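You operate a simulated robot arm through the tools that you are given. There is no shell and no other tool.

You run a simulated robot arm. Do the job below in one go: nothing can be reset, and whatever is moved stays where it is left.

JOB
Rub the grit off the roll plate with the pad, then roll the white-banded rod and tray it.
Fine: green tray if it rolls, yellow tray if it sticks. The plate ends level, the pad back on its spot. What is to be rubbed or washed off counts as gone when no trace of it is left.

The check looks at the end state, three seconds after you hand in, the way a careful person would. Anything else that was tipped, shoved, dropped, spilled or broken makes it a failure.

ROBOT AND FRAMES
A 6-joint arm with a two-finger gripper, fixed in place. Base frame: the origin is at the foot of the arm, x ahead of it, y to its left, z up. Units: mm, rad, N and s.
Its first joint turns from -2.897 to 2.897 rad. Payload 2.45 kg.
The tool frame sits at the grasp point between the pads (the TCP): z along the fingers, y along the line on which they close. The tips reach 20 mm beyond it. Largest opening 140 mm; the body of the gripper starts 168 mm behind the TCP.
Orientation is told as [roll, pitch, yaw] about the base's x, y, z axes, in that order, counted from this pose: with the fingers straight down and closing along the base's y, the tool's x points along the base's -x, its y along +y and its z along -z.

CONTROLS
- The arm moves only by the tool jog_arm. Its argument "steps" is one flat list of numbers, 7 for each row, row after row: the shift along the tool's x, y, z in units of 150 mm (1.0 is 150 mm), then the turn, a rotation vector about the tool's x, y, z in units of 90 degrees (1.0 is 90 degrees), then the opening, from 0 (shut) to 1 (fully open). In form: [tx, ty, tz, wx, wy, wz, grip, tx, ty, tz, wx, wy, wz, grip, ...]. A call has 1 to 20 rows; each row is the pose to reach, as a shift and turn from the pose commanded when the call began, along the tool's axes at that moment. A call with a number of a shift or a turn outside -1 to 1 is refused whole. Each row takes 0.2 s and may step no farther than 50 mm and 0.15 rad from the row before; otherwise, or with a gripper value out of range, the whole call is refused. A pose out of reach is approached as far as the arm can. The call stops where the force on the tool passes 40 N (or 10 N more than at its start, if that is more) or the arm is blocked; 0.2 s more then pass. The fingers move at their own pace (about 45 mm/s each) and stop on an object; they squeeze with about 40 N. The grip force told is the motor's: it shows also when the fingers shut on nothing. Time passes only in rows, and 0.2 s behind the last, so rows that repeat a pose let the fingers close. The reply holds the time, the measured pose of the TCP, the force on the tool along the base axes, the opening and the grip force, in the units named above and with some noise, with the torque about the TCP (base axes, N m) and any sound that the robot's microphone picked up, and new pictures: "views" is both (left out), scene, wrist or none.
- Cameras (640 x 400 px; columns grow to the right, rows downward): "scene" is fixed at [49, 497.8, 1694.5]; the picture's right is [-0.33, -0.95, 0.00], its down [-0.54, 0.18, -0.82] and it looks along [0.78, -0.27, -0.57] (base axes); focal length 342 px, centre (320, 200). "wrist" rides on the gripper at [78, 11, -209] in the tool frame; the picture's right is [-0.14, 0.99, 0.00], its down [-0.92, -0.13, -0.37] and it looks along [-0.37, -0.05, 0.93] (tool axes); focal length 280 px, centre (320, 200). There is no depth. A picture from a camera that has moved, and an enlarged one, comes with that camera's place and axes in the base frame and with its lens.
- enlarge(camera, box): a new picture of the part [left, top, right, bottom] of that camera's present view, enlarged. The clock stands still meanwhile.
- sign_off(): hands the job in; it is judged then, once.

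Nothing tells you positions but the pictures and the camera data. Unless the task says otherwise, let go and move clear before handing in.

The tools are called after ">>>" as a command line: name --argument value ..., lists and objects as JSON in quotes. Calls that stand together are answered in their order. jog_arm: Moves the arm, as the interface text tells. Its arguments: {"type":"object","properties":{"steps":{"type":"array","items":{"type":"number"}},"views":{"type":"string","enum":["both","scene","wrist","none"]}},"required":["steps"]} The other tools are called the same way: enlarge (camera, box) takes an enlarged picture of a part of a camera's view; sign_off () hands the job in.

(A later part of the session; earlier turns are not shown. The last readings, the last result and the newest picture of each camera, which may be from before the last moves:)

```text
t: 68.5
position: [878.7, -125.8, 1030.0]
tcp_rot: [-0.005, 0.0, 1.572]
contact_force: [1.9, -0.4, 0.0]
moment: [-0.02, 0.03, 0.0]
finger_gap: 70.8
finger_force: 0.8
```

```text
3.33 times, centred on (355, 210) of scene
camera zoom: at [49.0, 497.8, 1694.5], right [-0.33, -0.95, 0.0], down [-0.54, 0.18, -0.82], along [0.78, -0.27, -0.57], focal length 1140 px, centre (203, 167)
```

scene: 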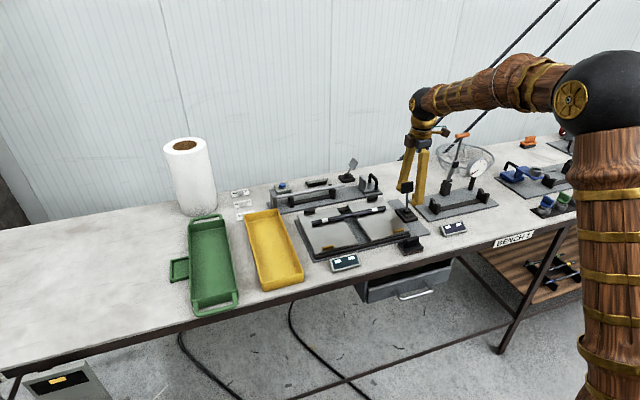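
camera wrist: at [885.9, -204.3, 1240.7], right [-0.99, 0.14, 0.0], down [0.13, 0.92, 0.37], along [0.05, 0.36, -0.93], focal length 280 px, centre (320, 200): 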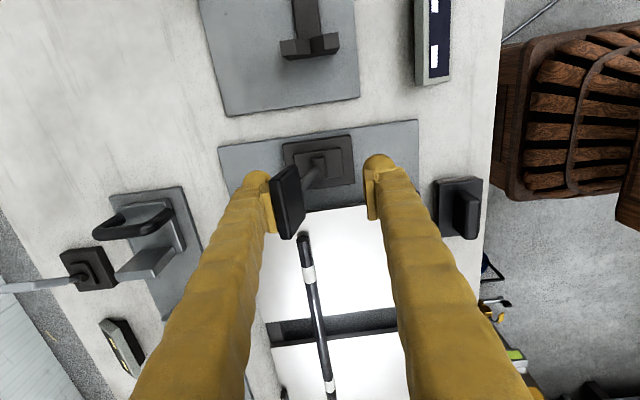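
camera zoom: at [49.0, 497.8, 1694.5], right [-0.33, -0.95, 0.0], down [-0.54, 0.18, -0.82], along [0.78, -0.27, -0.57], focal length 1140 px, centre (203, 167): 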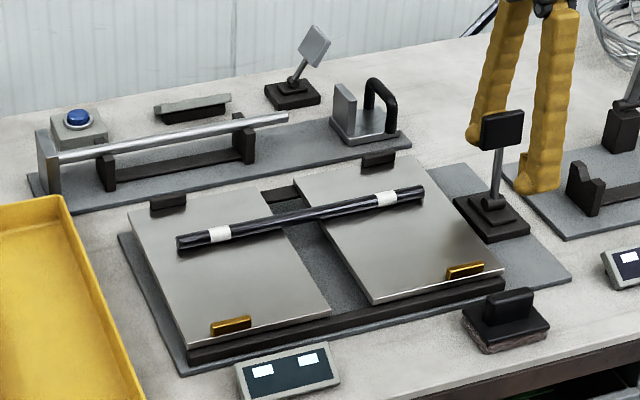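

>>> jog_arm --steps '[0, 0.03, 0, 0, 0, 0, 0.5, 0, 0.06, 0, 0, 0, 0, 0.5, 0, 0.09, 0, 0, 0, 0, 0.5, 0, 0.12, 0, 0, 0, 0, 0.5]' --views "none"

>>> enlarge --camera "scene" --box '[280, 150, 430, 270]'

```text
t: 69.5
position: [862.3, -126.4, 1030.1]
tcp_rot: [-0.004, 0.0, 1.57]
contact_force: [1.5, -0.4, 1.3]
moment: [0.01, -0.05, -0.03]
finger_gap: 71.0
finger_force: 0.9
```

```text
3.33 times, centred on (355, 210) of scene
camera zoom: at [49.0, 497.8, 1694.5], right [-0.33, -0.95, 0.0], down [-0.54, 0.18, -0.82], along [0.78, -0.27, -0.57], focal length 1140 px, centre (203, 167)
```

zoom: 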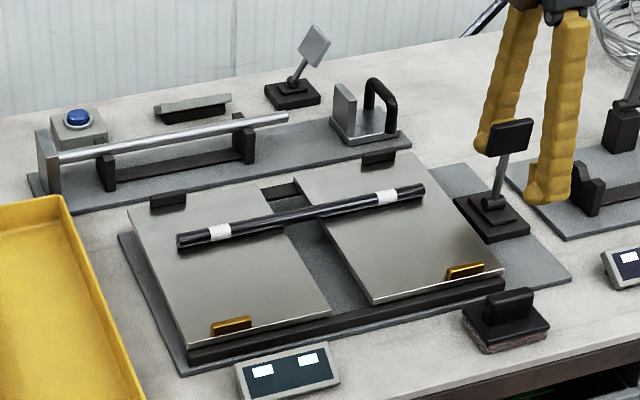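

The plate is tilting and the rod hasn't moved yet. I'll keep pulling to the end of the lever's travel.

>>> jog_arm --steps '[0, 0.03, 0, 0, 0, 0, 0.5, 0, 0.06, 0, 0, 0, 0, 0.5, 0, 0.09, 0, 0, 0, 0, 0.5, 0, 0.12, 0.01, 0, 0, 0, 0.5]' --views "wrist"

>>> enlarge --camera "scene" --box '[280, 150, 430, 270]'

```text
t: 70.5
position: [842.8, -127.2, 1028.1]
tcp_rot: [-0.001, 0.001, 1.571]
contact_force: [0.4, 0.0, 0.4]
moment: [-0.01, 0.01, 0.01]
finger_gap: 70.3
finger_force: 0.0
camera wrist: at [832.2, -204.7, 1239.1], right [-0.99, 0.14, 0.0], down [0.13, 0.92, 0.37], along [0.05, 0.36, -0.93], focal length 280 px, centre (320, 200)
```

wrist: 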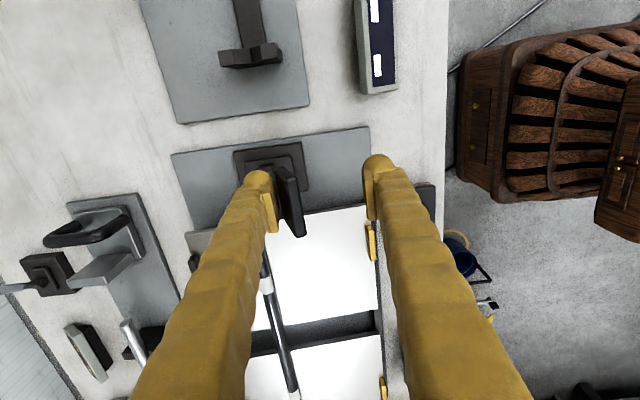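

```text
3.33 times, centred on (355, 210) of scene
camera zoom: at [49.0, 497.8, 1694.5], right [-0.33, -0.95, 0.0], down [-0.54, 0.18, -0.82], along [0.78, -0.27, -0.57], focal length 1140 px, centre (203, 167)
```

zoom: 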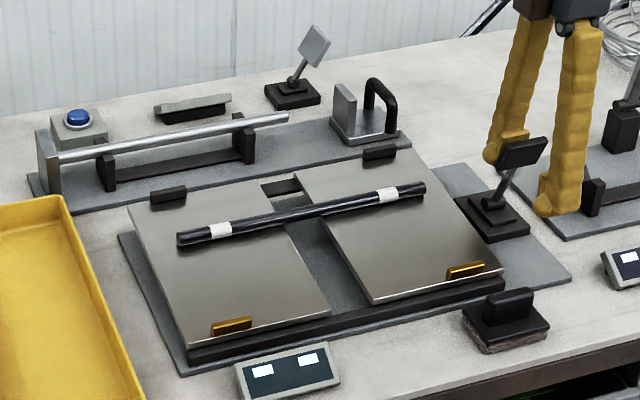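

The lever went over centre toward the robot and the plate's tilt is now about 5°. I'll wait and watch the rod.

>>> jog_arm --steps '[0, 0, 0, 0, 0, 0, 0.5, 0, 0, 0, 0, 0, 0, 0.5, 0, 0, 0, 0, 0, 0, 0.5, 0, 0, 0, 0, 0, 0, 0.5, 0, 0, 0, 0, 0, 0, 0.5, 0, 0, 0, 0, 0, 0, 0.5]' --views "none"

>>> enlarge --camera "scene" --box '[280, 150, 430, 270]'

>>> enlarge --camera "wrist" --box '[160, 120, 400, 400]'

```text
t: 71.9
position: [843.5, -126.4, 1029.4]
tcp_rot: [-0.001, 0.0, 1.57]
contact_force: [-0.4, 0.7, -0.5]
moment: [0.03, -0.01, 0.01]
finger_gap: 69.9
finger_force: 0.1
```

```text
3.33 times, centred on (355, 210) of scene
camera zoom: at [49.0, 497.8, 1694.5], right [-0.33, -0.95, 0.0], down [-0.54, 0.18, -0.82], along [0.78, -0.27, -0.57], focal length 1140 px, centre (203, 167)
```

zoom: 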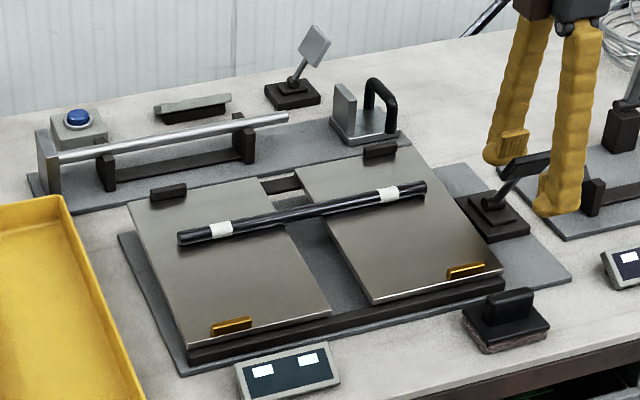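

```text
1.43 times, centred on (280, 260) of wrist
camera zoom: at [832.2, -204.6, 1239.2], right [-0.99, 0.14, 0.0], down [0.13, 0.92, 0.37], along [0.05, 0.36, -0.93], focal length 401 px, centre (377, 114)
```

zoom: 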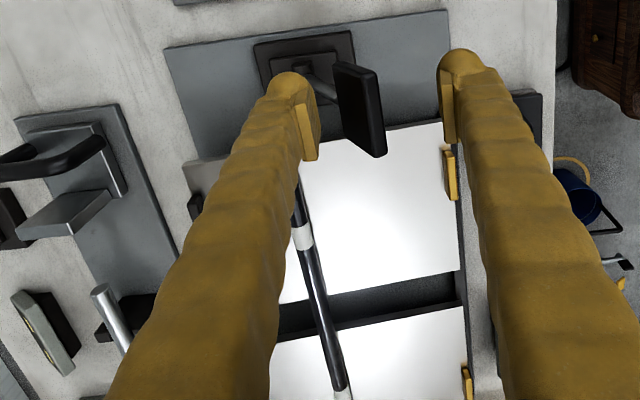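

The lever is at its far end and the plate is tilted about 6°, yet the rod stays put. I'll look closely at the plate for leftover grit that could hold it and wait longer.

>>> jog_arm --steps '[0, 0, 0, 0, 0, 0, 0.5, 0, 0, 0, 0, 0, 0, 0.5, 0, 0, 0, 0, 0, 0, 0.5, 0, 0, 0, 0, 0, 0, 0.5, 0, 0, 0, 0, 0, 0, 0.5, 0, 0, 0, 0, 0, 0, 0.5, 0, 0, 0, 0, 0, 0, 0.5, 0, 0, 0, 0, 0, 0, 0.5]' --views "none"

>>> enlarge --camera "scene" --box '[300, 190, 360, 250]'

>>> enlarge --camera "scene" --box '[345, 185, 415, 245]'

>>> enlarge --camera "scene" --box '[280, 150, 430, 270]'

```text
t: 73.7
position: [843.6, -127.6, 1029.4]
tcp_rot: [-0.001, -0.001, 1.57]
contact_force: [0.1, -0.2, -0.7]
moment: [-0.01, -0.01, -0.01]
finger_gap: 69.9
finger_force: 0.0
```

```text
6.67 times, centred on (330, 220) of scene
camera zoom: at [49.0, 497.8, 1694.5], right [-0.33, -0.95, 0.0], down [-0.54, 0.18, -0.82], along [0.78, -0.27, -0.57], focal length 2280 px, centre (253, 67)
```

zoom: 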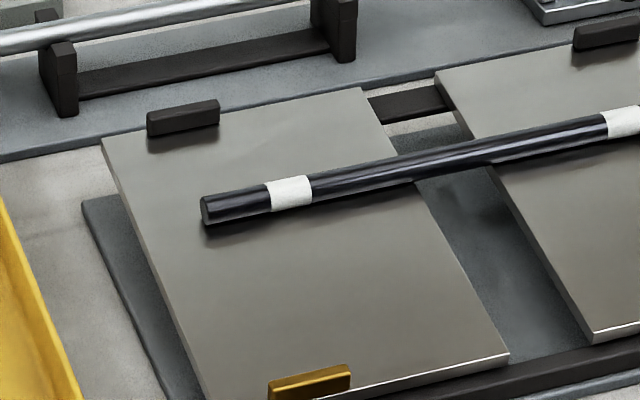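

```text
6.67 times, centred on (380, 215) of scene
camera zoom: at [49.0, 497.8, 1694.5], right [-0.33, -0.95, 0.0], down [-0.54, 0.18, -0.82], along [0.78, -0.27, -0.57], focal length 2280 px, centre (-80, 100)
```

zoom: 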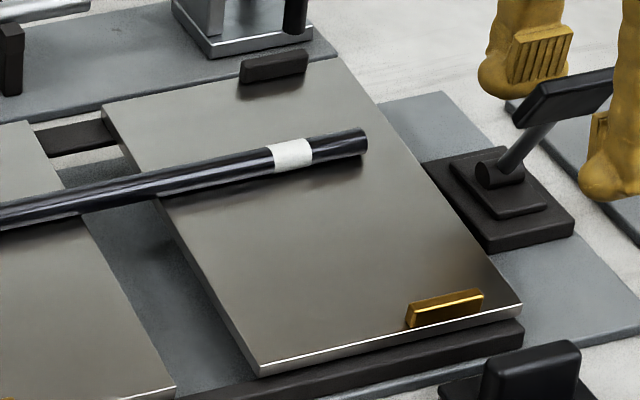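

```text
3.33 times, centred on (355, 210) of scene
camera zoom: at [49.0, 497.8, 1694.5], right [-0.33, -0.95, 0.0], down [-0.54, 0.18, -0.82], along [0.78, -0.27, -0.57], focal length 1140 px, centre (203, 167)
```

zoom: 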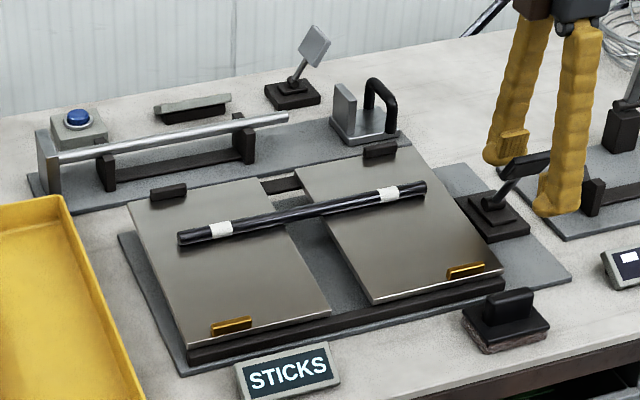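

The display now reads "STICKS" and the rod is visibly bowed, with the plate clean, so it belongs in the yellow tray. First I'll push the lever back with the near finger so the plate is level again.

>>> jog_arm --steps '[0, -0.05, 0, 0, 0, 0, 0.42, 0, -0.1, 0, 0, 0, 0, 0.36, 0, -0.14, 0, 0, 0, 0, 0.36, 0, -0.18, 0, 0, 0, 0, 0.36, 0, -0.22, 0, 0, 0, 0, 0.36, 0, -0.26, 0, 0, 0, 0, 0.36, 0, -0.3, 0, 0, 0, 0, 0.36, 0, -0.34, 0, 0, 0, 0, 0.36, 0, -0.38, 0, 0, 0, 0, 0.36]'

>>> enlarge --camera "scene" --box '[280, 150, 430, 270]'

```text
t: 75.7
position: [900.3, -126.9, 1030.1]
tcp_rot: [-0.004, -0.001, 1.571]
contact_force: [0.3, 0.5, 0.0]
moment: [0.03, -0.01, 0.0]
finger_gap: 50.3
finger_force: 0.1
camera wrist: at [889.2, -204.8, 1240.0], right [-0.99, 0.14, 0.0], down [0.13, 0.92, 0.37], along [0.05, 0.36, -0.93], focal length 280 px, centre (320, 200)
```

scene: 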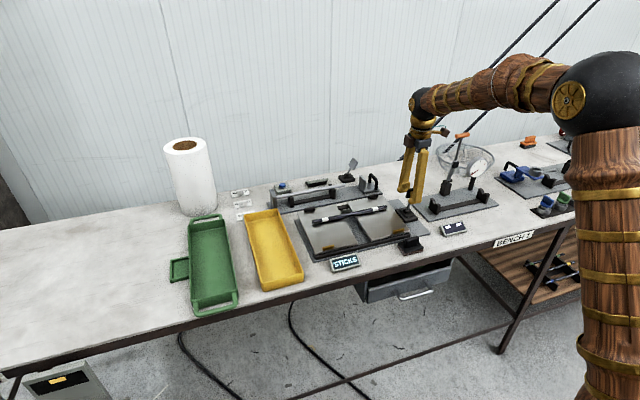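
wrist: 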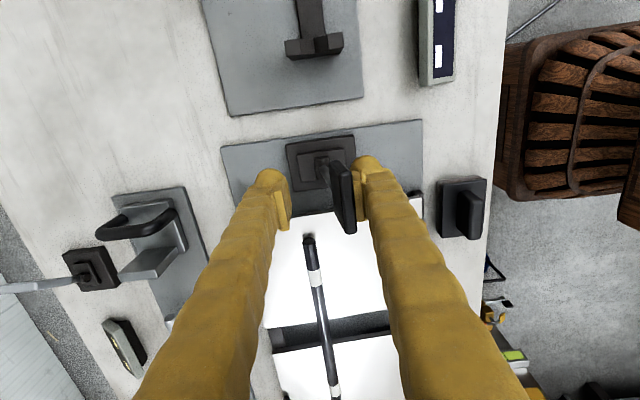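

```text
3.33 times, centred on (355, 210) of scene
camera zoom: at [49.0, 497.8, 1694.5], right [-0.33, -0.95, 0.0], down [-0.54, 0.18, -0.82], along [0.78, -0.27, -0.57], focal length 1140 px, centre (203, 167)
```

zoom: 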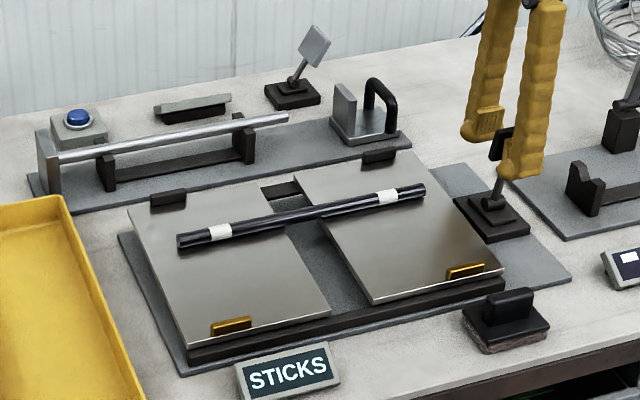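

Good: the near finger is pushing the lever and the plate is coming down. I'll continue pushing to the level end.

>>> jog_arm --steps '[0, -0.04, 0, 0, 0, 0, 0.36, 0, -0.08, 0, 0, 0, 0, 0.36, 0, -0.12, 0, 0, 0, 0, 0.36, 0, -0.16, 0, 0, 0, 0, 0.36, 0, -0.2, 0, 0, 0, 0, 0.36, 0, -0.24, 0, 0, 0, 0, 0.36, 0, -0.28, 0, 0, 0, 0, 0.36, 0, -0.3, 0, 0, 0, 0, 0.36, 0, -0.3, 0, 0, 0, 0, 0.36, 0, -0.3, 0, 0, 0, 0, 0.36]'

>>> enlarge --camera "scene" --box '[280, 150, 430, 270]'

```text
t: 77.9
position: [946.3, -127.2, 1029.3]
tcp_rot: [-0.005, 0.0, 1.571]
contact_force: [-0.5, 0.7, 1.0]
moment: [0.01, 0.02, 0.01]
finger_gap: 50.2
finger_force: 0.1
camera wrist: at [934.4, -204.2, 1239.3], right [-0.99, 0.14, 0.0], down [0.13, 0.92, 0.37], along [0.05, 0.36, -0.93], focal length 280 px, centre (320, 200)
```

scene: 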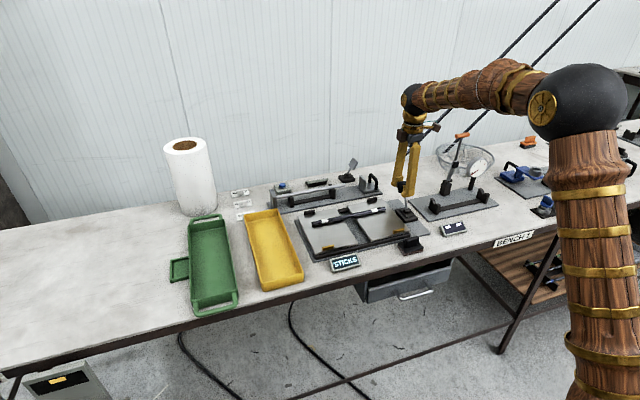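
wrist: 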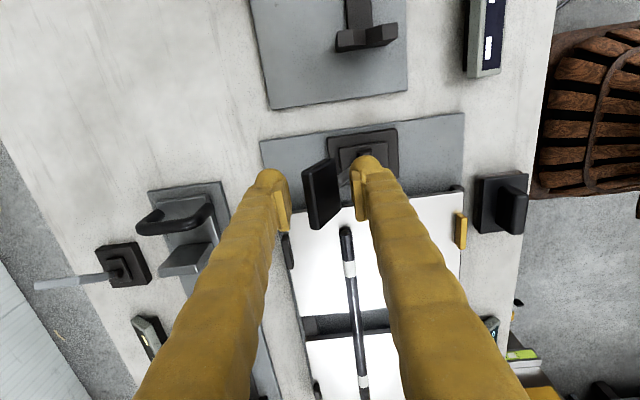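

```text
3.33 times, centred on (355, 210) of scene
camera zoom: at [49.0, 497.8, 1694.5], right [-0.33, -0.95, 0.0], down [-0.54, 0.18, -0.82], along [0.78, -0.27, -0.57], focal length 1140 px, centre (203, 167)
```

zoom: 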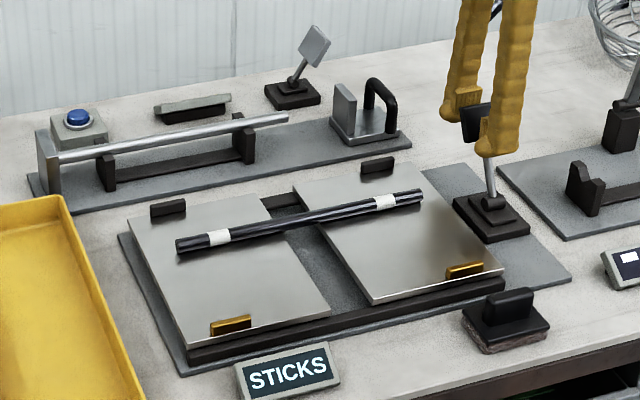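

The plate is level again and the rod is still in place. I'll lift and return above the rod's middle.

>>> jog_arm --steps '[0, 0, -0.2, 0, 0, 0, 0.36, 0, 0, -0.4, 0, 0, 0, 0.36, -0.2, 0.02, -0.5, 0, 0, 0, 0.3, -0.45, 0.05, -0.5, 0, 0, 0, 0.25, -0.7, 0.08, -0.5, 0, 0, 0, 0.25, -0.95, 0.12, -0.5, 0, 0, 0, 0.25]' --views "none"

>>> jog_arm --steps '[-0.25, 0, 0, 0, 0, 0, 0.25, -0.497, 0, 0, 0, 0, 0, 0.25, -0.497, 0, 0.25, 0, 0, 0, 0.25, -0.497, 0, 0.5, 0, 0, 0, 0.25, -0.497, 0, 0.6, 0, 0, 0, 0.25]'

>>> enlarge --camera "wrist" --box '[200, 80, 440, 280]'

>>> enlarge --camera "scene" --box '[310, 170, 400, 240]'

```text
t: 79.3
position: [925.3, 16.3, 1104.9]
tcp_rot: [-0.002, 0.0, 1.569]
contact_force: [-0.2, 0.2, 0.3]
moment: [0.01, 0.04, -0.02]
finger_gap: 34.9
finger_force: 0.0
```

```text
t: 80.5
position: [926.8, 91.2, 1015.1]
tcp_rot: [-0.005, 0.001, 1.572]
contact_force: [-0.1, 0.0, -0.5]
moment: [0.02, 0.01, -0.02]
finger_gap: 35.2
finger_force: 0.0
camera wrist: at [915.5, 12.6, 1225.0], right [-0.99, 0.14, 0.0], down [0.13, 0.92, 0.37], along [0.05, 0.36, -0.93], focal length 280 px, centre (320, 200)
```

scene: 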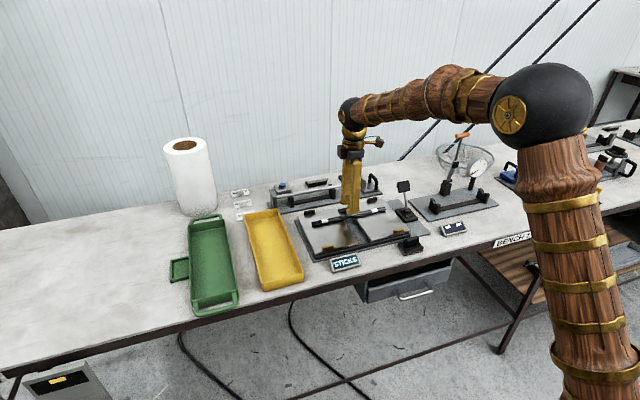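
wrist: 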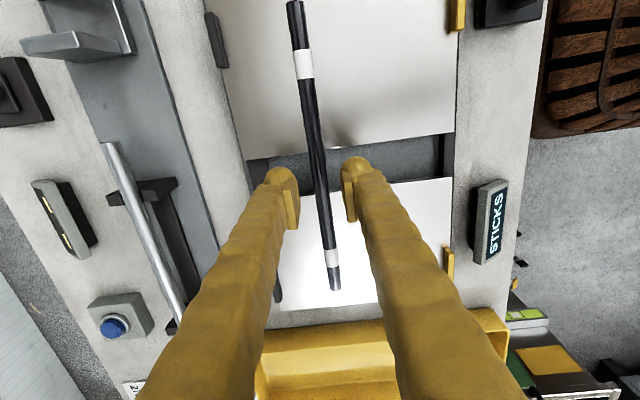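

```text
2.00 times, centred on (320, 180) of wrist
camera zoom: at [915.5, 12.6, 1225.0], right [-0.99, 0.14, 0.0], down [0.13, 0.92, 0.37], along [0.05, 0.36, -0.93], focal length 561 px, centre (320, 240)
```

zoom: 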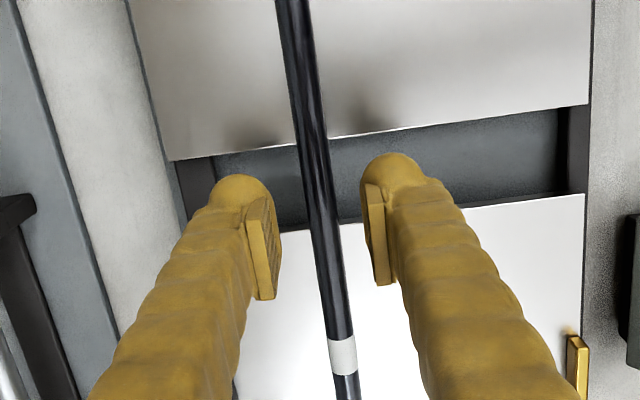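

```text
5.71 times, centred on (355, 205) of scene
camera zoom: at [49.0, 497.8, 1694.5], right [-0.33, -0.95, 0.0], down [-0.54, 0.18, -0.82], along [0.78, -0.27, -0.57], focal length 1954 px, centre (120, 171)
```

zoom: 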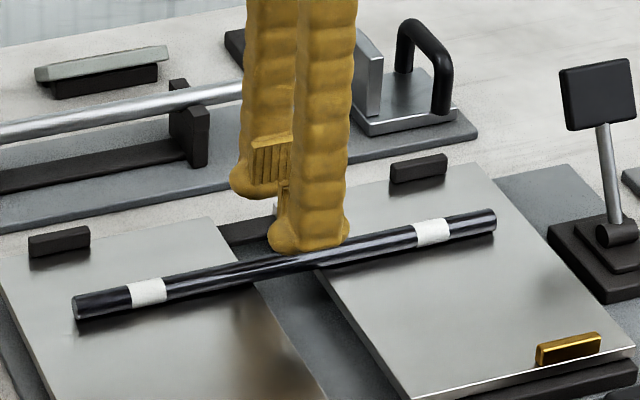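

The rod is at x ≈ 928 between the fingers. I'll descend to the same pose I released it from and grip.

>>> jog_arm --steps '[0.008, -0.007, 0.15, 0, 0, 0, 0.25, 0.008, -0.007, 0.27, 0, 0, 0, 0.25, 0.008, -0.007, 0.33, 0, 0, 0, 0.25, 0.008, -0.007, 0.353, 0, 0, 0, 0.25, 0.008, -0.007, 0.353, 0, 0, 0, 0.25]' --views "none"

>>> jog_arm --steps '[0, 0, 0, 0, 0, 0, 0.15, 0, 0, 0, 0, 0, 0, 0.06, 0, 0, 0, 0, 0, 0, 0, 0, 0, 0, 0, 0, 0, 0, 0, 0, 0, 0, 0, 0, 0]'

>>> enlarge --camera "scene" --box '[310, 170, 400, 240]'

```text
t: 81.7
position: [927.4, 89.9, 961.9]
tcp_rot: [-0.003, 0.0, 1.57]
contact_force: [-0.4, -0.4, -0.5]
moment: [0.02, 0.0, -0.01]
finger_gap: 34.9
finger_force: 0.1
```

```text
t: 82.9
position: [928.2, 89.5, 961.8]
tcp_rot: [-0.003, 0.001, 1.571]
contact_force: [0.4, -0.8, 0.2]
moment: [0.0, -0.02, -0.02]
finger_gap: 10.0
finger_force: 37.9
camera wrist: at [917.1, 11.7, 1172.1], right [-0.99, 0.14, 0.0], down [0.13, 0.92, 0.37], along [0.05, 0.36, -0.93], focal length 280 px, centre (320, 200)
```

scene: 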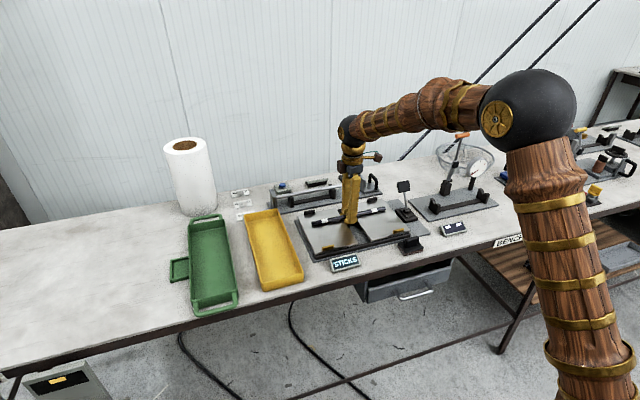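
wrist: 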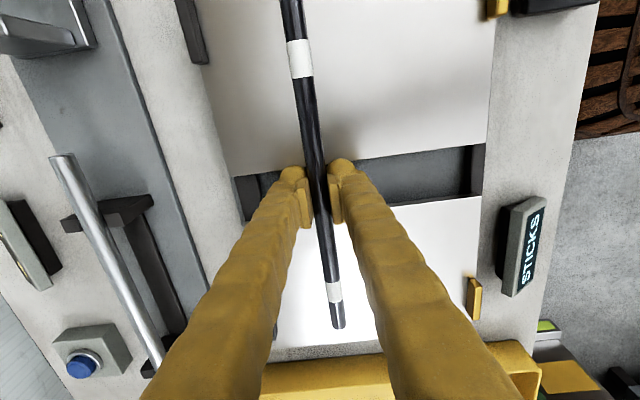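

```text
5.71 times, centred on (355, 205) of scene
camera zoom: at [49.0, 497.8, 1694.5], right [-0.33, -0.95, 0.0], down [-0.54, 0.18, -0.82], along [0.78, -0.27, -0.57], focal length 1954 px, centre (120, 171)
```

zoom: 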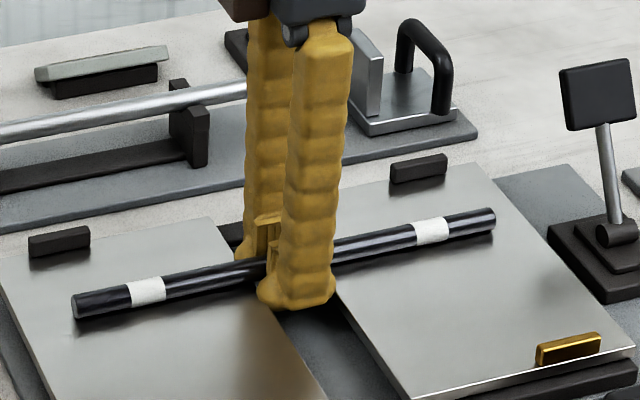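

The rod is gripped again. I'll lift it straight up first, then turn the tool back to yaw 0 so the rod points along x like the yellow tray.

>>> jog_arm --steps '[0, 0, -0.03, 0, 0, 0, 0, 0, 0, -0.1, 0, 0, 0, 0, 0, 0, -0.25, 0, 0, 0, 0, 0, 0, -0.5, 0, 0, 0, 0, 0, 0, -0.75, 0, 0, 0, 0, 0, 0, -0.95, 0, 0, 0, 0]' --views "none"

>>> jog_arm --steps '[-0.09, 0.026, 0, 0, 0, 0.0909, 0, -0.18, 0.052, 0, 0, 0, 0.1818, 0, -0.27, 0.078, 0, 0, 0, 0.2727, 0, -0.36, 0.104, 0, 0, 0, 0.3636, 0, -0.45, 0.13, 0, 0, 0, 0.4545, 0, -0.54, 0.156, 0, 0, 0, 0.5454, 0, -0.63, 0.182, 0, 0, 0, 0.6363, 0, -0.72, 0.208, 0, 0, 0, 0.7272, 0, -0.81, 0.234, 0, 0, 0, 0.8181, 0, -0.9, 0.26, 0, 0, 0, 0.909, 0, -1, 0.287, 0, 0, 0, 1, 0]'

>>> enlarge --camera "scene" --box '[160, 130, 400, 320]'

```text
t: 84.3
position: [928.1, 90.0, 1104.8]
tcp_rot: [-0.003, 0.0, 1.571]
contact_force: [1.3, -0.1, -1.5]
moment: [-0.02, 0.01, -0.01]
finger_gap: 9.9
finger_force: 37.0
```

```text
t: 86.7
position: [885.1, 239.7, 1103.6]
tcp_rot: [0.002, -0.001, -0.002]
contact_force: [-0.1, -0.4, -1.2]
moment: [0.0, 0.01, 0.02]
finger_gap: 10.1
finger_force: 37.7
camera wrist: at [806.6, 250.8, 1313.5], right [0.14, 0.99, 0.0], down [0.92, -0.13, 0.37], along [0.37, -0.05, -0.93], focal length 280 px, centre (320, 200)
```

scene: 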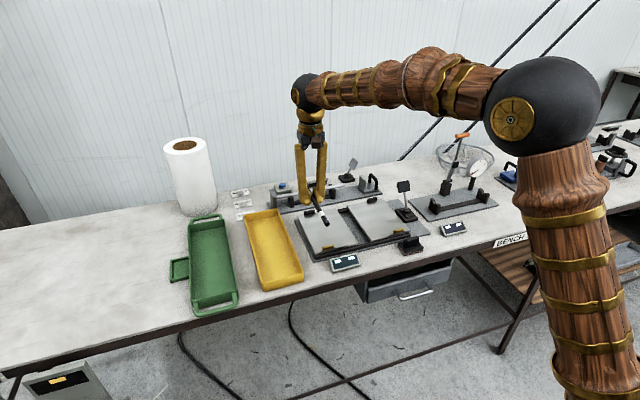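
wrist: 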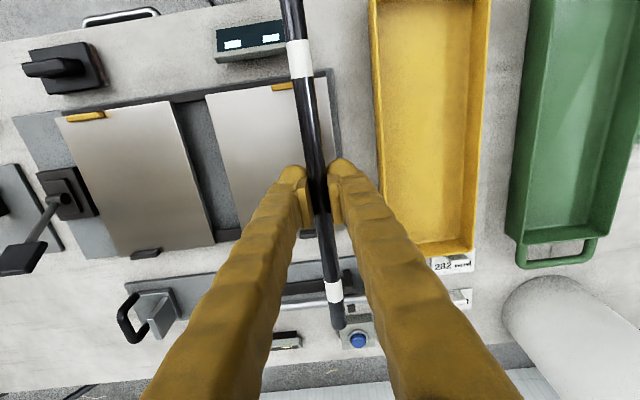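

```text
2.11 times, centred on (280, 225) of scene
camera zoom: at [49.0, 497.8, 1694.5], right [-0.33, -0.95, 0.0], down [-0.54, 0.18, -0.82], along [0.78, -0.27, -0.57], focal length 720 px, centre (404, 147)
```

zoom: 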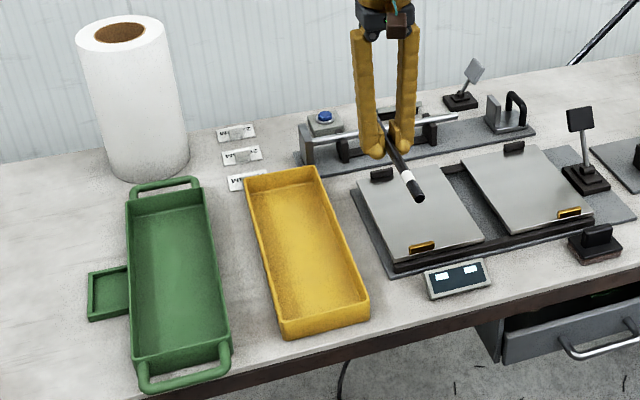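

The rod now points along x and is held well. I'll move over the yellow tray and check the fit from above.

>>> jog_arm --steps '[0, 0.25, 0, 0, 0, 0, 0, 0, 0.5, 0, 0, 0, 0, 0, 0, 0.75, 0, 0, 0, 0, 0, 0, 0.87, 0, 0, 0, 0, 0, 0, 0.87, 0, 0, 0, 0, 0]'

>>> enlarge --camera "scene" --box '[160, 130, 400, 320]'

```text
t: 87.9
position: [886.0, 370.0, 1103.8]
tcp_rot: [0.0, -0.004, -0.001]
contact_force: [0.1, 0.5, 0.3]
moment: [-0.01, 0.0, 0.01]
finger_gap: 10.1
finger_force: 37.7
camera wrist: at [807.1, 380.9, 1313.9], right [0.14, 0.99, 0.0], down [0.92, -0.13, 0.37], along [0.37, -0.05, -0.93], focal length 280 px, centre (320, 200)
```

scene: 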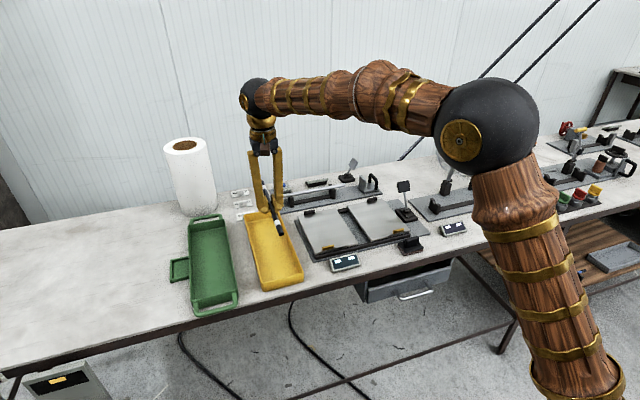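
wrist: 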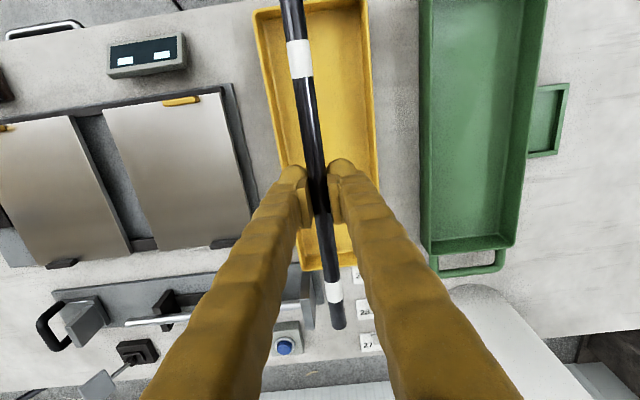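

```text
2.11 times, centred on (280, 225) of scene
camera zoom: at [49.0, 497.8, 1694.5], right [-0.33, -0.95, 0.0], down [-0.54, 0.18, -0.82], along [0.78, -0.27, -0.57], focal length 720 px, centre (404, 147)
```

zoom: 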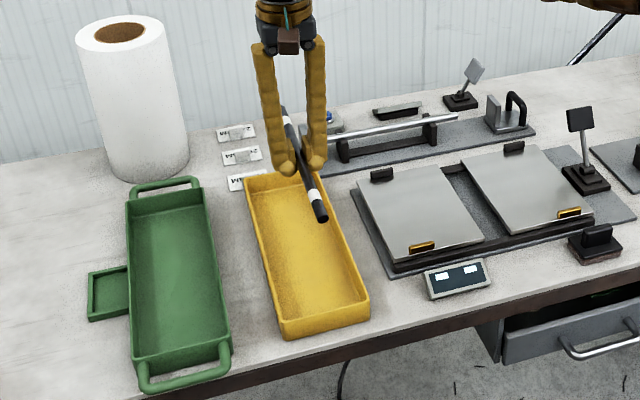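

The tray spans about x 722–1060, y 321–444, so the rod fits lengthwise. I'll centre at about [884, 380] and lower into the tray.

>>> jog_arm --steps '[0.013, 0.067, 0, 0, 0, 0, 0, 0.013, 0.067, 0.2, 0, 0, 0, 0, 0.013, 0.067, 0.45, 0, 0, 0, 0, 0.013, 0.067, 0.7, 0, 0, 0, 0, 0.013, 0.067, 0.85, 0, 0, 0, 0, 0.013, 0.067, 0.93, 0, 0, 0, 0]'

>>> enlarge --camera "scene" --box '[220, 150, 340, 310]'

>>> enlarge --camera "wrist" --box '[200, 0, 440, 220]'

```text
t: 89.3
position: [885.1, 380.6, 963.8]
tcp_rot: [0.001, -0.005, 0.0]
contact_force: [-0.1, -0.1, -0.9]
moment: [0.01, -0.01, -0.03]
finger_gap: 9.9
finger_force: 37.3
camera wrist: at [805.4, 390.8, 1173.7], right [0.14, 0.99, 0.0], down [0.92, -0.13, 0.37], along [0.37, -0.05, -0.93], focal length 280 px, centre (320, 200)
```

scene: 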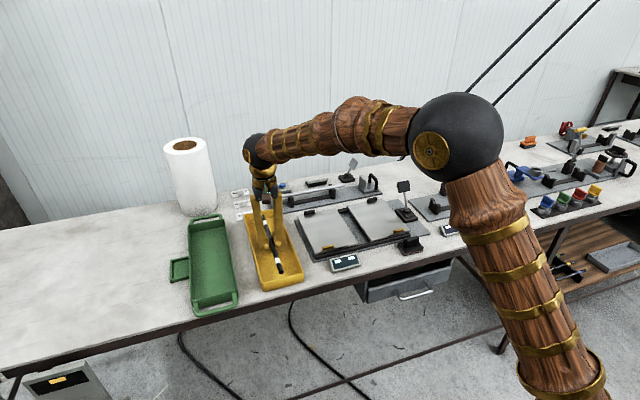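
wrist: 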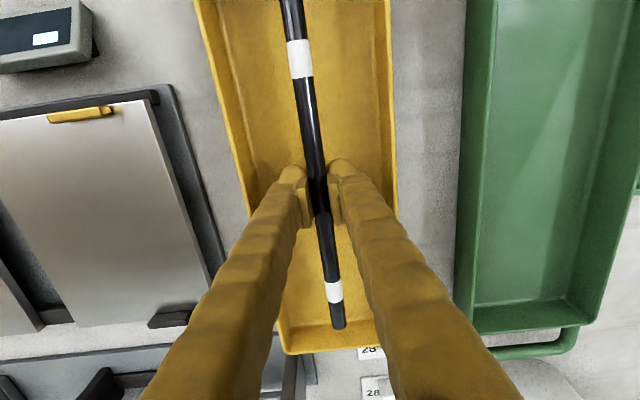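

```text
2.50 times, centred on (280, 230) of scene
camera zoom: at [49.0, 497.8, 1694.5], right [-0.33, -0.95, 0.0], down [-0.54, 0.18, -0.82], along [0.78, -0.27, -0.57], focal length 855 px, centre (420, 125)
```

zoom: 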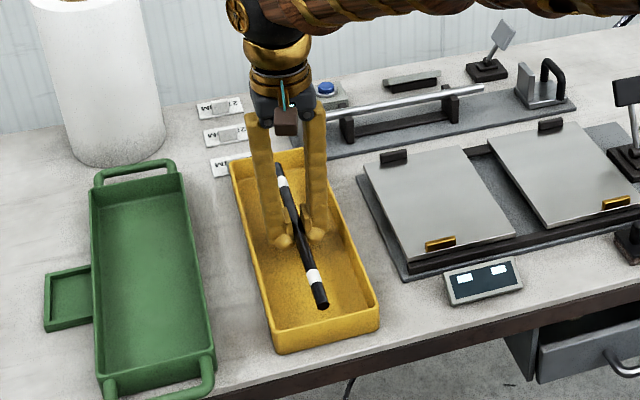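

```text
1.82 times, centred on (320, 110) of wrist
camera zoom: at [805.4, 390.8, 1173.7], right [0.14, 0.99, 0.0], down [0.92, -0.13, 0.37], along [0.37, -0.05, -0.93], focal length 510 px, centre (320, 364)
```

zoom: 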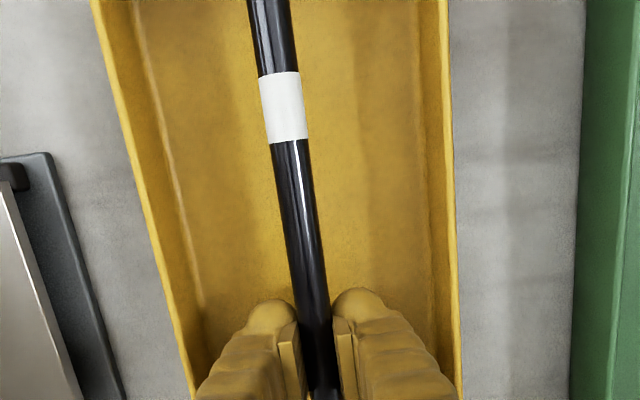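

The rod is inside the tray walls. I'll shift 6 mm away from the near wall and lower slowly until the tips touch the floor.

>>> jog_arm --steps '[-0.04, 0, 0.02, 0, 0, 0, 0, -0.04, 0, 0.04, 0, 0, 0, 0, -0.04, 0, 0.06, 0, 0, 0, 0, -0.04, 0, 0.06, 0, 0, 0, 0]' --views "none"

>>> enlarge --camera "scene" --box '[230, 190, 320, 300]'

```text
t: 90.3
position: [890.4, 381.9, 956.1]
tcp_rot: [-0.001, -0.004, -0.001]
contact_force: [0.4, 0.0, -0.9]
moment: [-0.03, 0.0, 0.02]
finger_gap: 10.4
finger_force: 37.7
```

```text
3.64 times, centred on (275, 245) of scene
camera zoom: at [49.0, 497.8, 1694.5], right [-0.33, -0.95, 0.0], down [-0.54, 0.18, -0.82], along [0.78, -0.27, -0.57], focal length 1244 px, centre (484, 36)
```

zoom: 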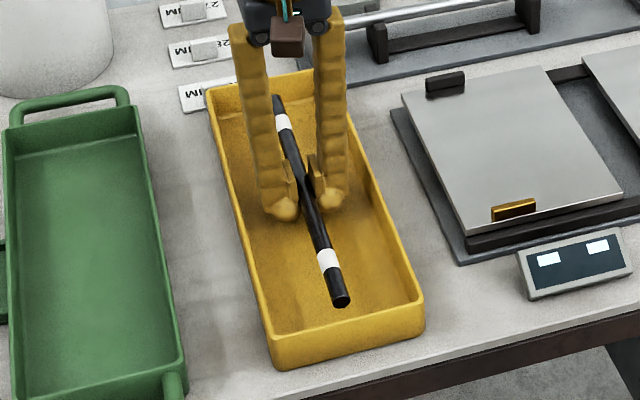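

>>> jog_arm --steps '[0, 0, 0.015, 0, 0, 0, 0, 0, 0, 0.03, 0, 0, 0, 0, 0, 0, 0.045, 0, 0, 0, 0, 0, 0, 0.045, 0, 0, 0, 0]' --views "none"

```text
t: 91.3
position: [890.6, 380.3, 948.1]
tcp_rot: [0.0, -0.002, 0.0]
contact_force: [-0.1, -0.7, 0.1]
moment: [0.05, 0.0, 0.0]
finger_gap: 10.0
finger_force: 37.5
```

>>> jog_arm --steps '[0, 0, 0.012, 0, 0, 0, 0, 0, 0, 0.024, 0, 0, 0, 0, 0, 0, 0.036, 0, 0, 0, 0, 0, 0, 0.036, 0, 0, 0, 0]' --views "none"

>>> enlarge --camera "scene" --box '[230, 190, 320, 300]'

```text
t: 92.3
position: [889.6, 380.0, 943.3]
tcp_rot: [0.001, -0.003, 0.001]
contact_force: [-2.1, 0.5, 9.1]
moment: [0.0, 0.08, 0.04]
finger_gap: 9.7
finger_force: 37.1
```

```text
3.64 times, centred on (275, 245) of scene
camera zoom: at [49.0, 497.8, 1694.5], right [-0.33, -0.95, 0.0], down [-0.54, 0.18, -0.82], along [0.78, -0.27, -0.57], focal length 1244 px, centre (484, 36)
```

zoom: 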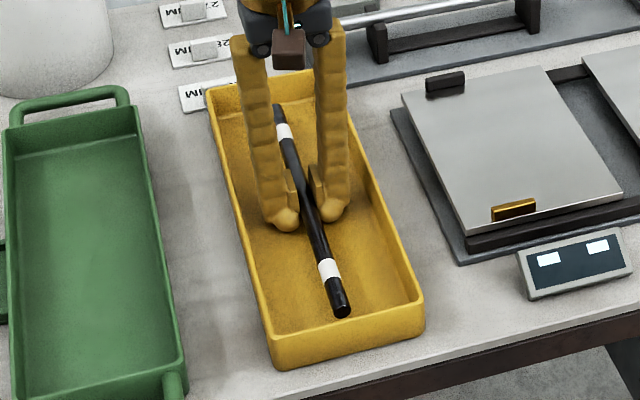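

The tips are on the tray floor and the rod is just above it. I'll rise 1.5 mm, open slowly and let the rod settle.

>>> jog_arm --steps '[0, 0, -0.01, 0, 0, 0, 0, 0, 0, -0.012, 0, 0, 0, 0.06, 0, 0, -0.012, 0, 0, 0, 0.09, 0, 0, -0.012, 0, 0, 0, 0.14, 0, 0, -0.012, 0, 0, 0, 0.22, 0, 0, -0.012, 0, 0, 0, 0.22, 0, 0, -0.012, 0, 0, 0, 0.22]' --views "none"

>>> enlarge --camera "scene" --box '[230, 190, 320, 300]'

>>> enlarge --camera "wrist" --box '[180, 0, 460, 400]'

```text
t: 93.9
position: [889.7, 380.4, 945.0]
tcp_rot: [0.0, -0.002, 0.001]
contact_force: [-0.5, 0.2, -0.5]
moment: [-0.02, -0.04, 0.01]
finger_gap: 30.8
finger_force: 0.0
```

```text
3.64 times, centred on (275, 245) of scene
camera zoom: at [49.0, 497.8, 1694.5], right [-0.33, -0.95, 0.0], down [-0.54, 0.18, -0.82], along [0.78, -0.27, -0.57], focal length 1244 px, centre (484, 36)
```

zoom: 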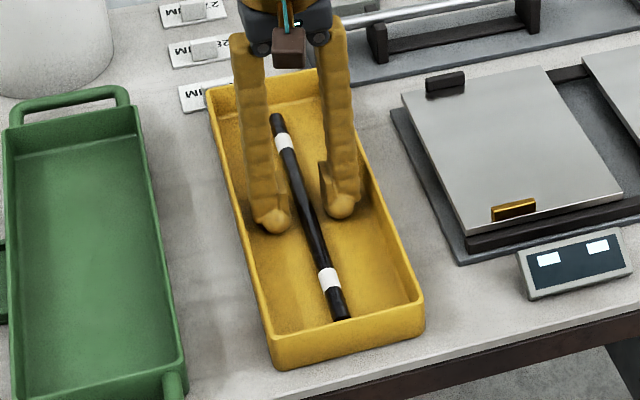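

```text
1.00 times, centred on (320, 200) of wrist (not enlarged: the box is as wide or as high as the picture)
camera zoom: at [811.3, 391.1, 1154.9], right [0.14, 0.99, 0.0], down [0.92, -0.13, 0.37], along [0.37, -0.05, -0.93], focal length 280 px, centre (320, 200)
```

zoom: 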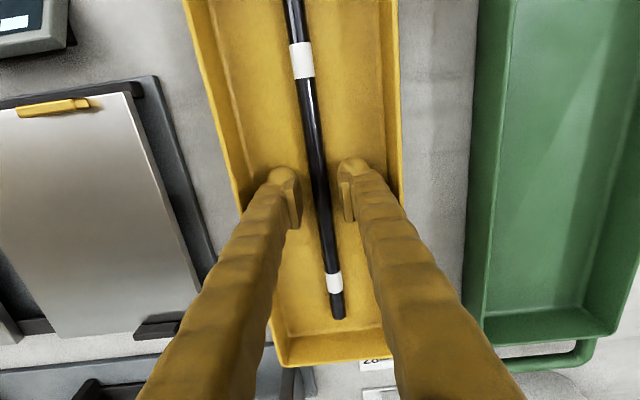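

The rod lies in the yellow tray. I'll lift straight up, move clear toward the robot and check everything once more.

>>> jog_arm --steps '[0, 0, -0.15, 0, 0, 0, 0.22, 0, 0, -0.4, 0, 0, 0, 0.22, 0, 0, -0.7, 0, 0, 0, 0.22, 0, 0, -1, 0, 0, 0, 0.22, 0.25, -0.2, -1, 0, 0, 0, 0.3, 0.5, -0.45, -1, 0, 0, 0, 0.5, 0.75, -0.7, -1, 0, 0, 0, 0.7, 0.95, -0.95, -1, 0, 0, 0, 1]' --views "none"

>>> jog_arm --steps '[0, -0.2, -0.25, 0, 0, 0, 1, 0, -0.4, -0.5, 0, 0, 0, 1, 0, -0.6, -0.75, 0, 0, 0, 1, 0, -0.8, -1, 0, 0, 0, 1]'

>>> enlarge --camera "scene" --box '[260, 160, 420, 280]'

>>> enlarge --camera "scene" --box '[370, 170, 450, 270]'

>>> enlarge --camera "scene" --box '[230, 190, 350, 300]'

>>> enlarge --camera "scene" --box '[390, 120, 550, 240]'

```text
refused: row 6 steps farther than a row can; nothing moved
```

```text
t: 94.9
position: [889.8, 260.7, 1095.0]
tcp_rot: [0.0, -0.002, 0.0]
contact_force: [0.7, 0.0, -0.1]
moment: [-0.01, 0.05, -0.03]
finger_gap: 119.4
finger_force: 0.1
camera wrist: at [810.7, 271.8, 1304.6], right [0.14, 0.99, 0.0], down [0.92, -0.13, 0.37], along [0.37, -0.05, -0.93], focal length 280 px, centre (320, 200)
```

scene: 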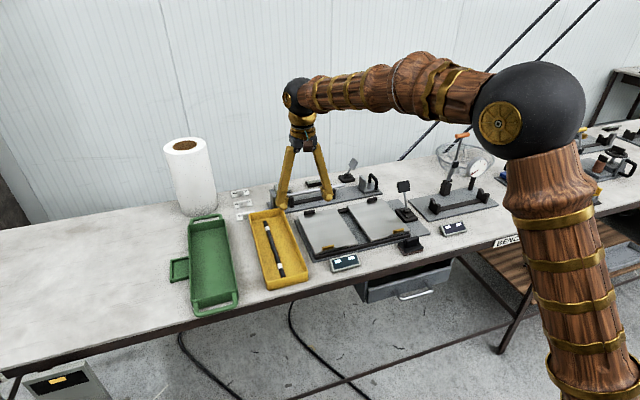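
wrist: 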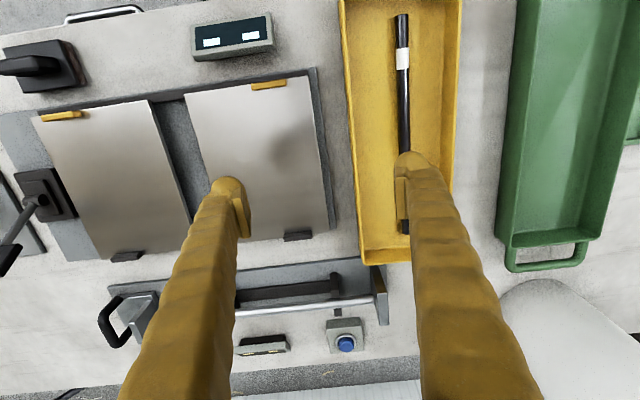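

```text
3.33 times, centred on (340, 220) of scene
camera zoom: at [49.0, 497.8, 1694.5], right [-0.33, -0.95, 0.0], down [-0.54, 0.18, -0.82], along [0.78, -0.27, -0.57], focal length 1140 px, centre (253, 133)
```

zoom: 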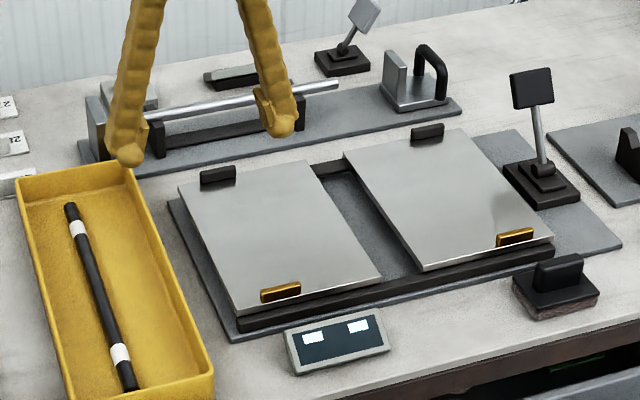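

```text
4.00 times, centred on (410, 220) of scene
camera zoom: at [49.0, 497.8, 1694.5], right [-0.33, -0.95, 0.0], down [-0.54, 0.18, -0.82], along [0.78, -0.27, -0.57], focal length 1368 px, centre (-40, 120)
```

zoom: 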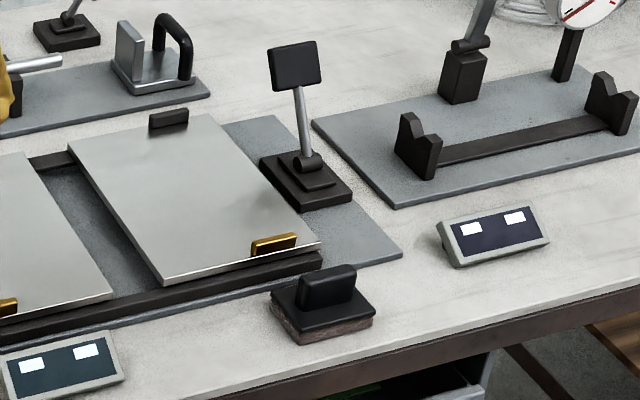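

```text
3.64 times, centred on (290, 245) of scene
camera zoom: at [49.0, 497.8, 1694.5], right [-0.33, -0.95, 0.0], down [-0.54, 0.18, -0.82], along [0.78, -0.27, -0.57], focal length 1244 px, centre (429, 36)
```

zoom: 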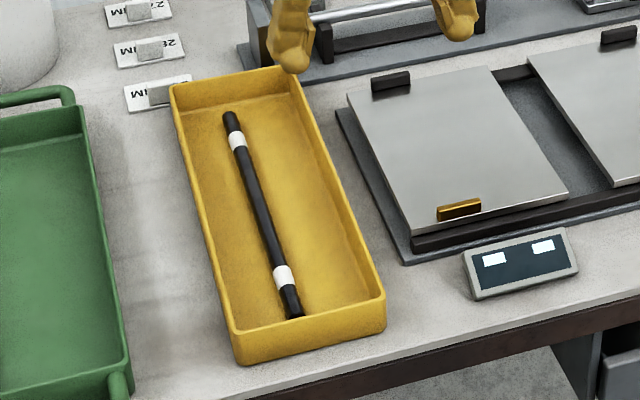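

```text
3.33 times, centred on (470, 180) of scene
camera zoom: at [49.0, 497.8, 1694.5], right [-0.33, -0.95, 0.0], down [-0.54, 0.18, -0.82], along [0.78, -0.27, -0.57], focal length 1140 px, centre (-180, 267)
```

zoom: 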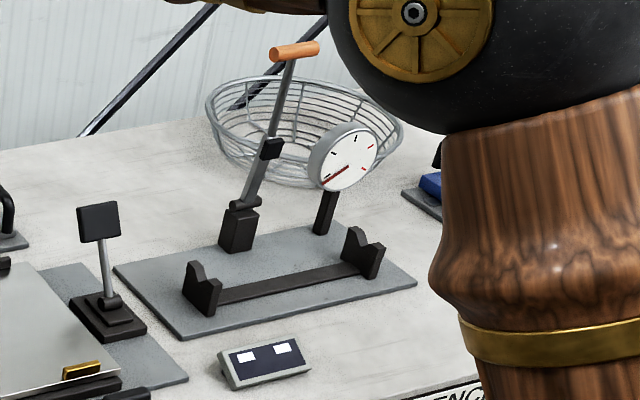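

The first call was refused for too large a step, so the second ran on its own and the lift dragged sideways. The yellow tray seems to have been nudged. I'll compare it with the earlier picture of the same crop.

>>> enlarge --camera "scene" --box '[160, 180, 320, 320]'

>>> enlarge --camera "wrist" --box '[320, 0, 500, 280]'

```text
2.86 times, centred on (240, 250) of scene
camera zoom: at [49.0, 497.8, 1694.5], right [-0.33, -0.95, 0.0], down [-0.54, 0.18, -0.82], along [0.78, -0.27, -0.57], focal length 977 px, centre (549, 57)
```

zoom: 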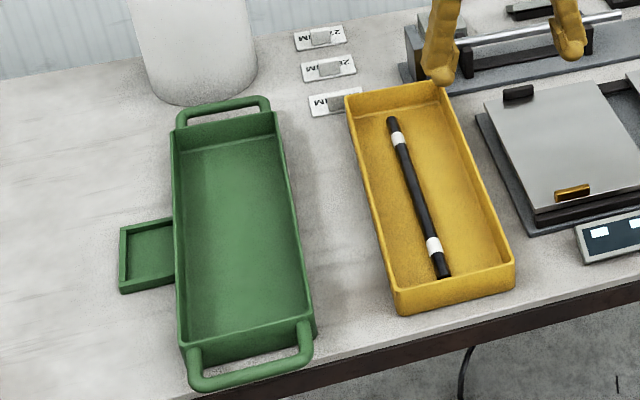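

```text
1.43 times, centred on (410, 140) of wrist
camera zoom: at [810.7, 271.8, 1304.6], right [0.14, 0.99, 0.0], down [0.92, -0.13, 0.37], along [0.37, -0.05, -0.93], focal length 401 px, centre (191, 286)
```

zoom: 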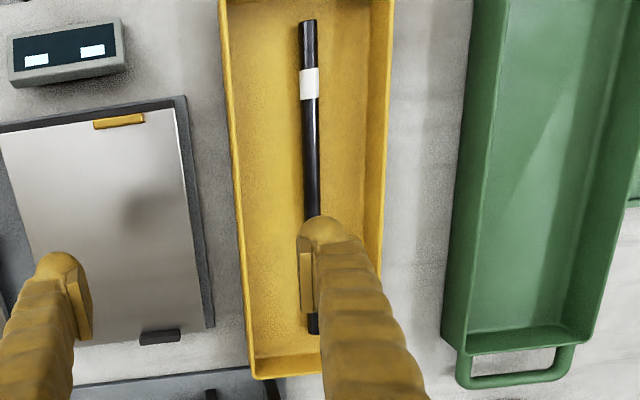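

The yellow tray slid about 15 mm toward the plate (-y) with no real rotation; the green tray and the rest look unchanged. I'll put it back by clamping its left (+y) wall and sliding it the same distance. First I'll go above that wall.

>>> jog_arm --steps '[0, 0.15, 0, 0, 0, 0, 0.8, 0.07, 0.35, 0, 0, 0, 0, 0.5, 0.14, 0.6, 0, 0, 0, 0, 0.3, 0.2, 0.8, 0, 0, 0, 0, 0.3, 0.267, 1, 0, 0, 0, 0, 0.3, 0.267, 1, 0.1, 0, 0, 0, 0.3]'

>>> enlarge --camera "wrist" --box '[220, 60, 440, 260]'

```text
t: 96.3
position: [850.6, 409.3, 1079.5]
tcp_rot: [0.001, -0.002, 0.0]
contact_force: [0.2, 1.5, 0.0]
moment: [0.0, 0.0, 0.0]
finger_gap: 42.0
finger_force: 0.0
camera wrist: at [771.5, 420.9, 1289.6], right [0.14, 0.99, 0.0], down [0.92, -0.13, 0.37], along [0.37, -0.05, -0.93], focal length 280 px, centre (320, 200)
```

scene: 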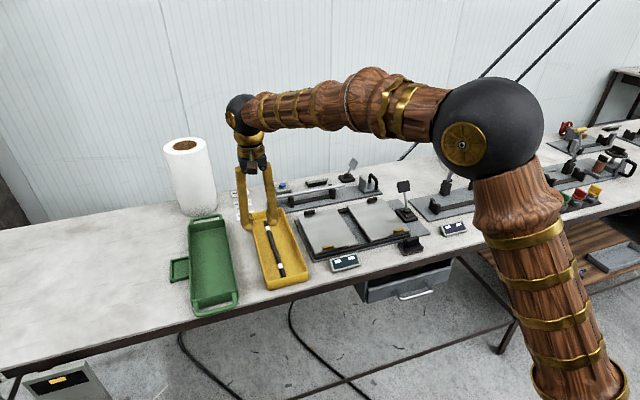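
wrist: 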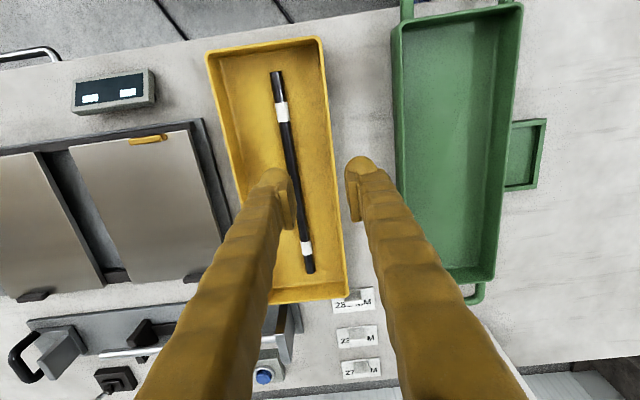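

```text
2.00 times, centred on (330, 160) of wrist
camera zoom: at [771.5, 420.9, 1289.6], right [0.14, 0.99, 0.0], down [0.92, -0.13, 0.37], along [0.37, -0.05, -0.93], focal length 561 px, centre (300, 280)
```

zoom: 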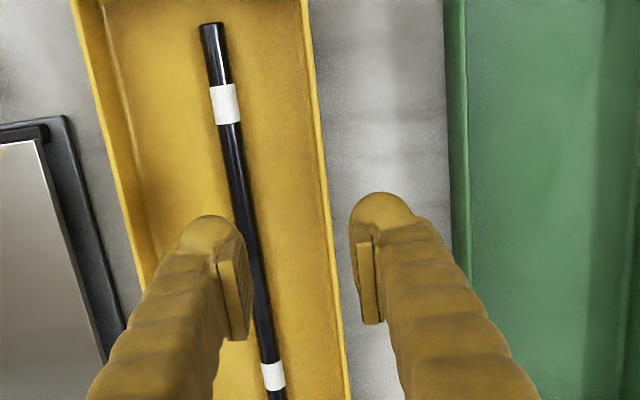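

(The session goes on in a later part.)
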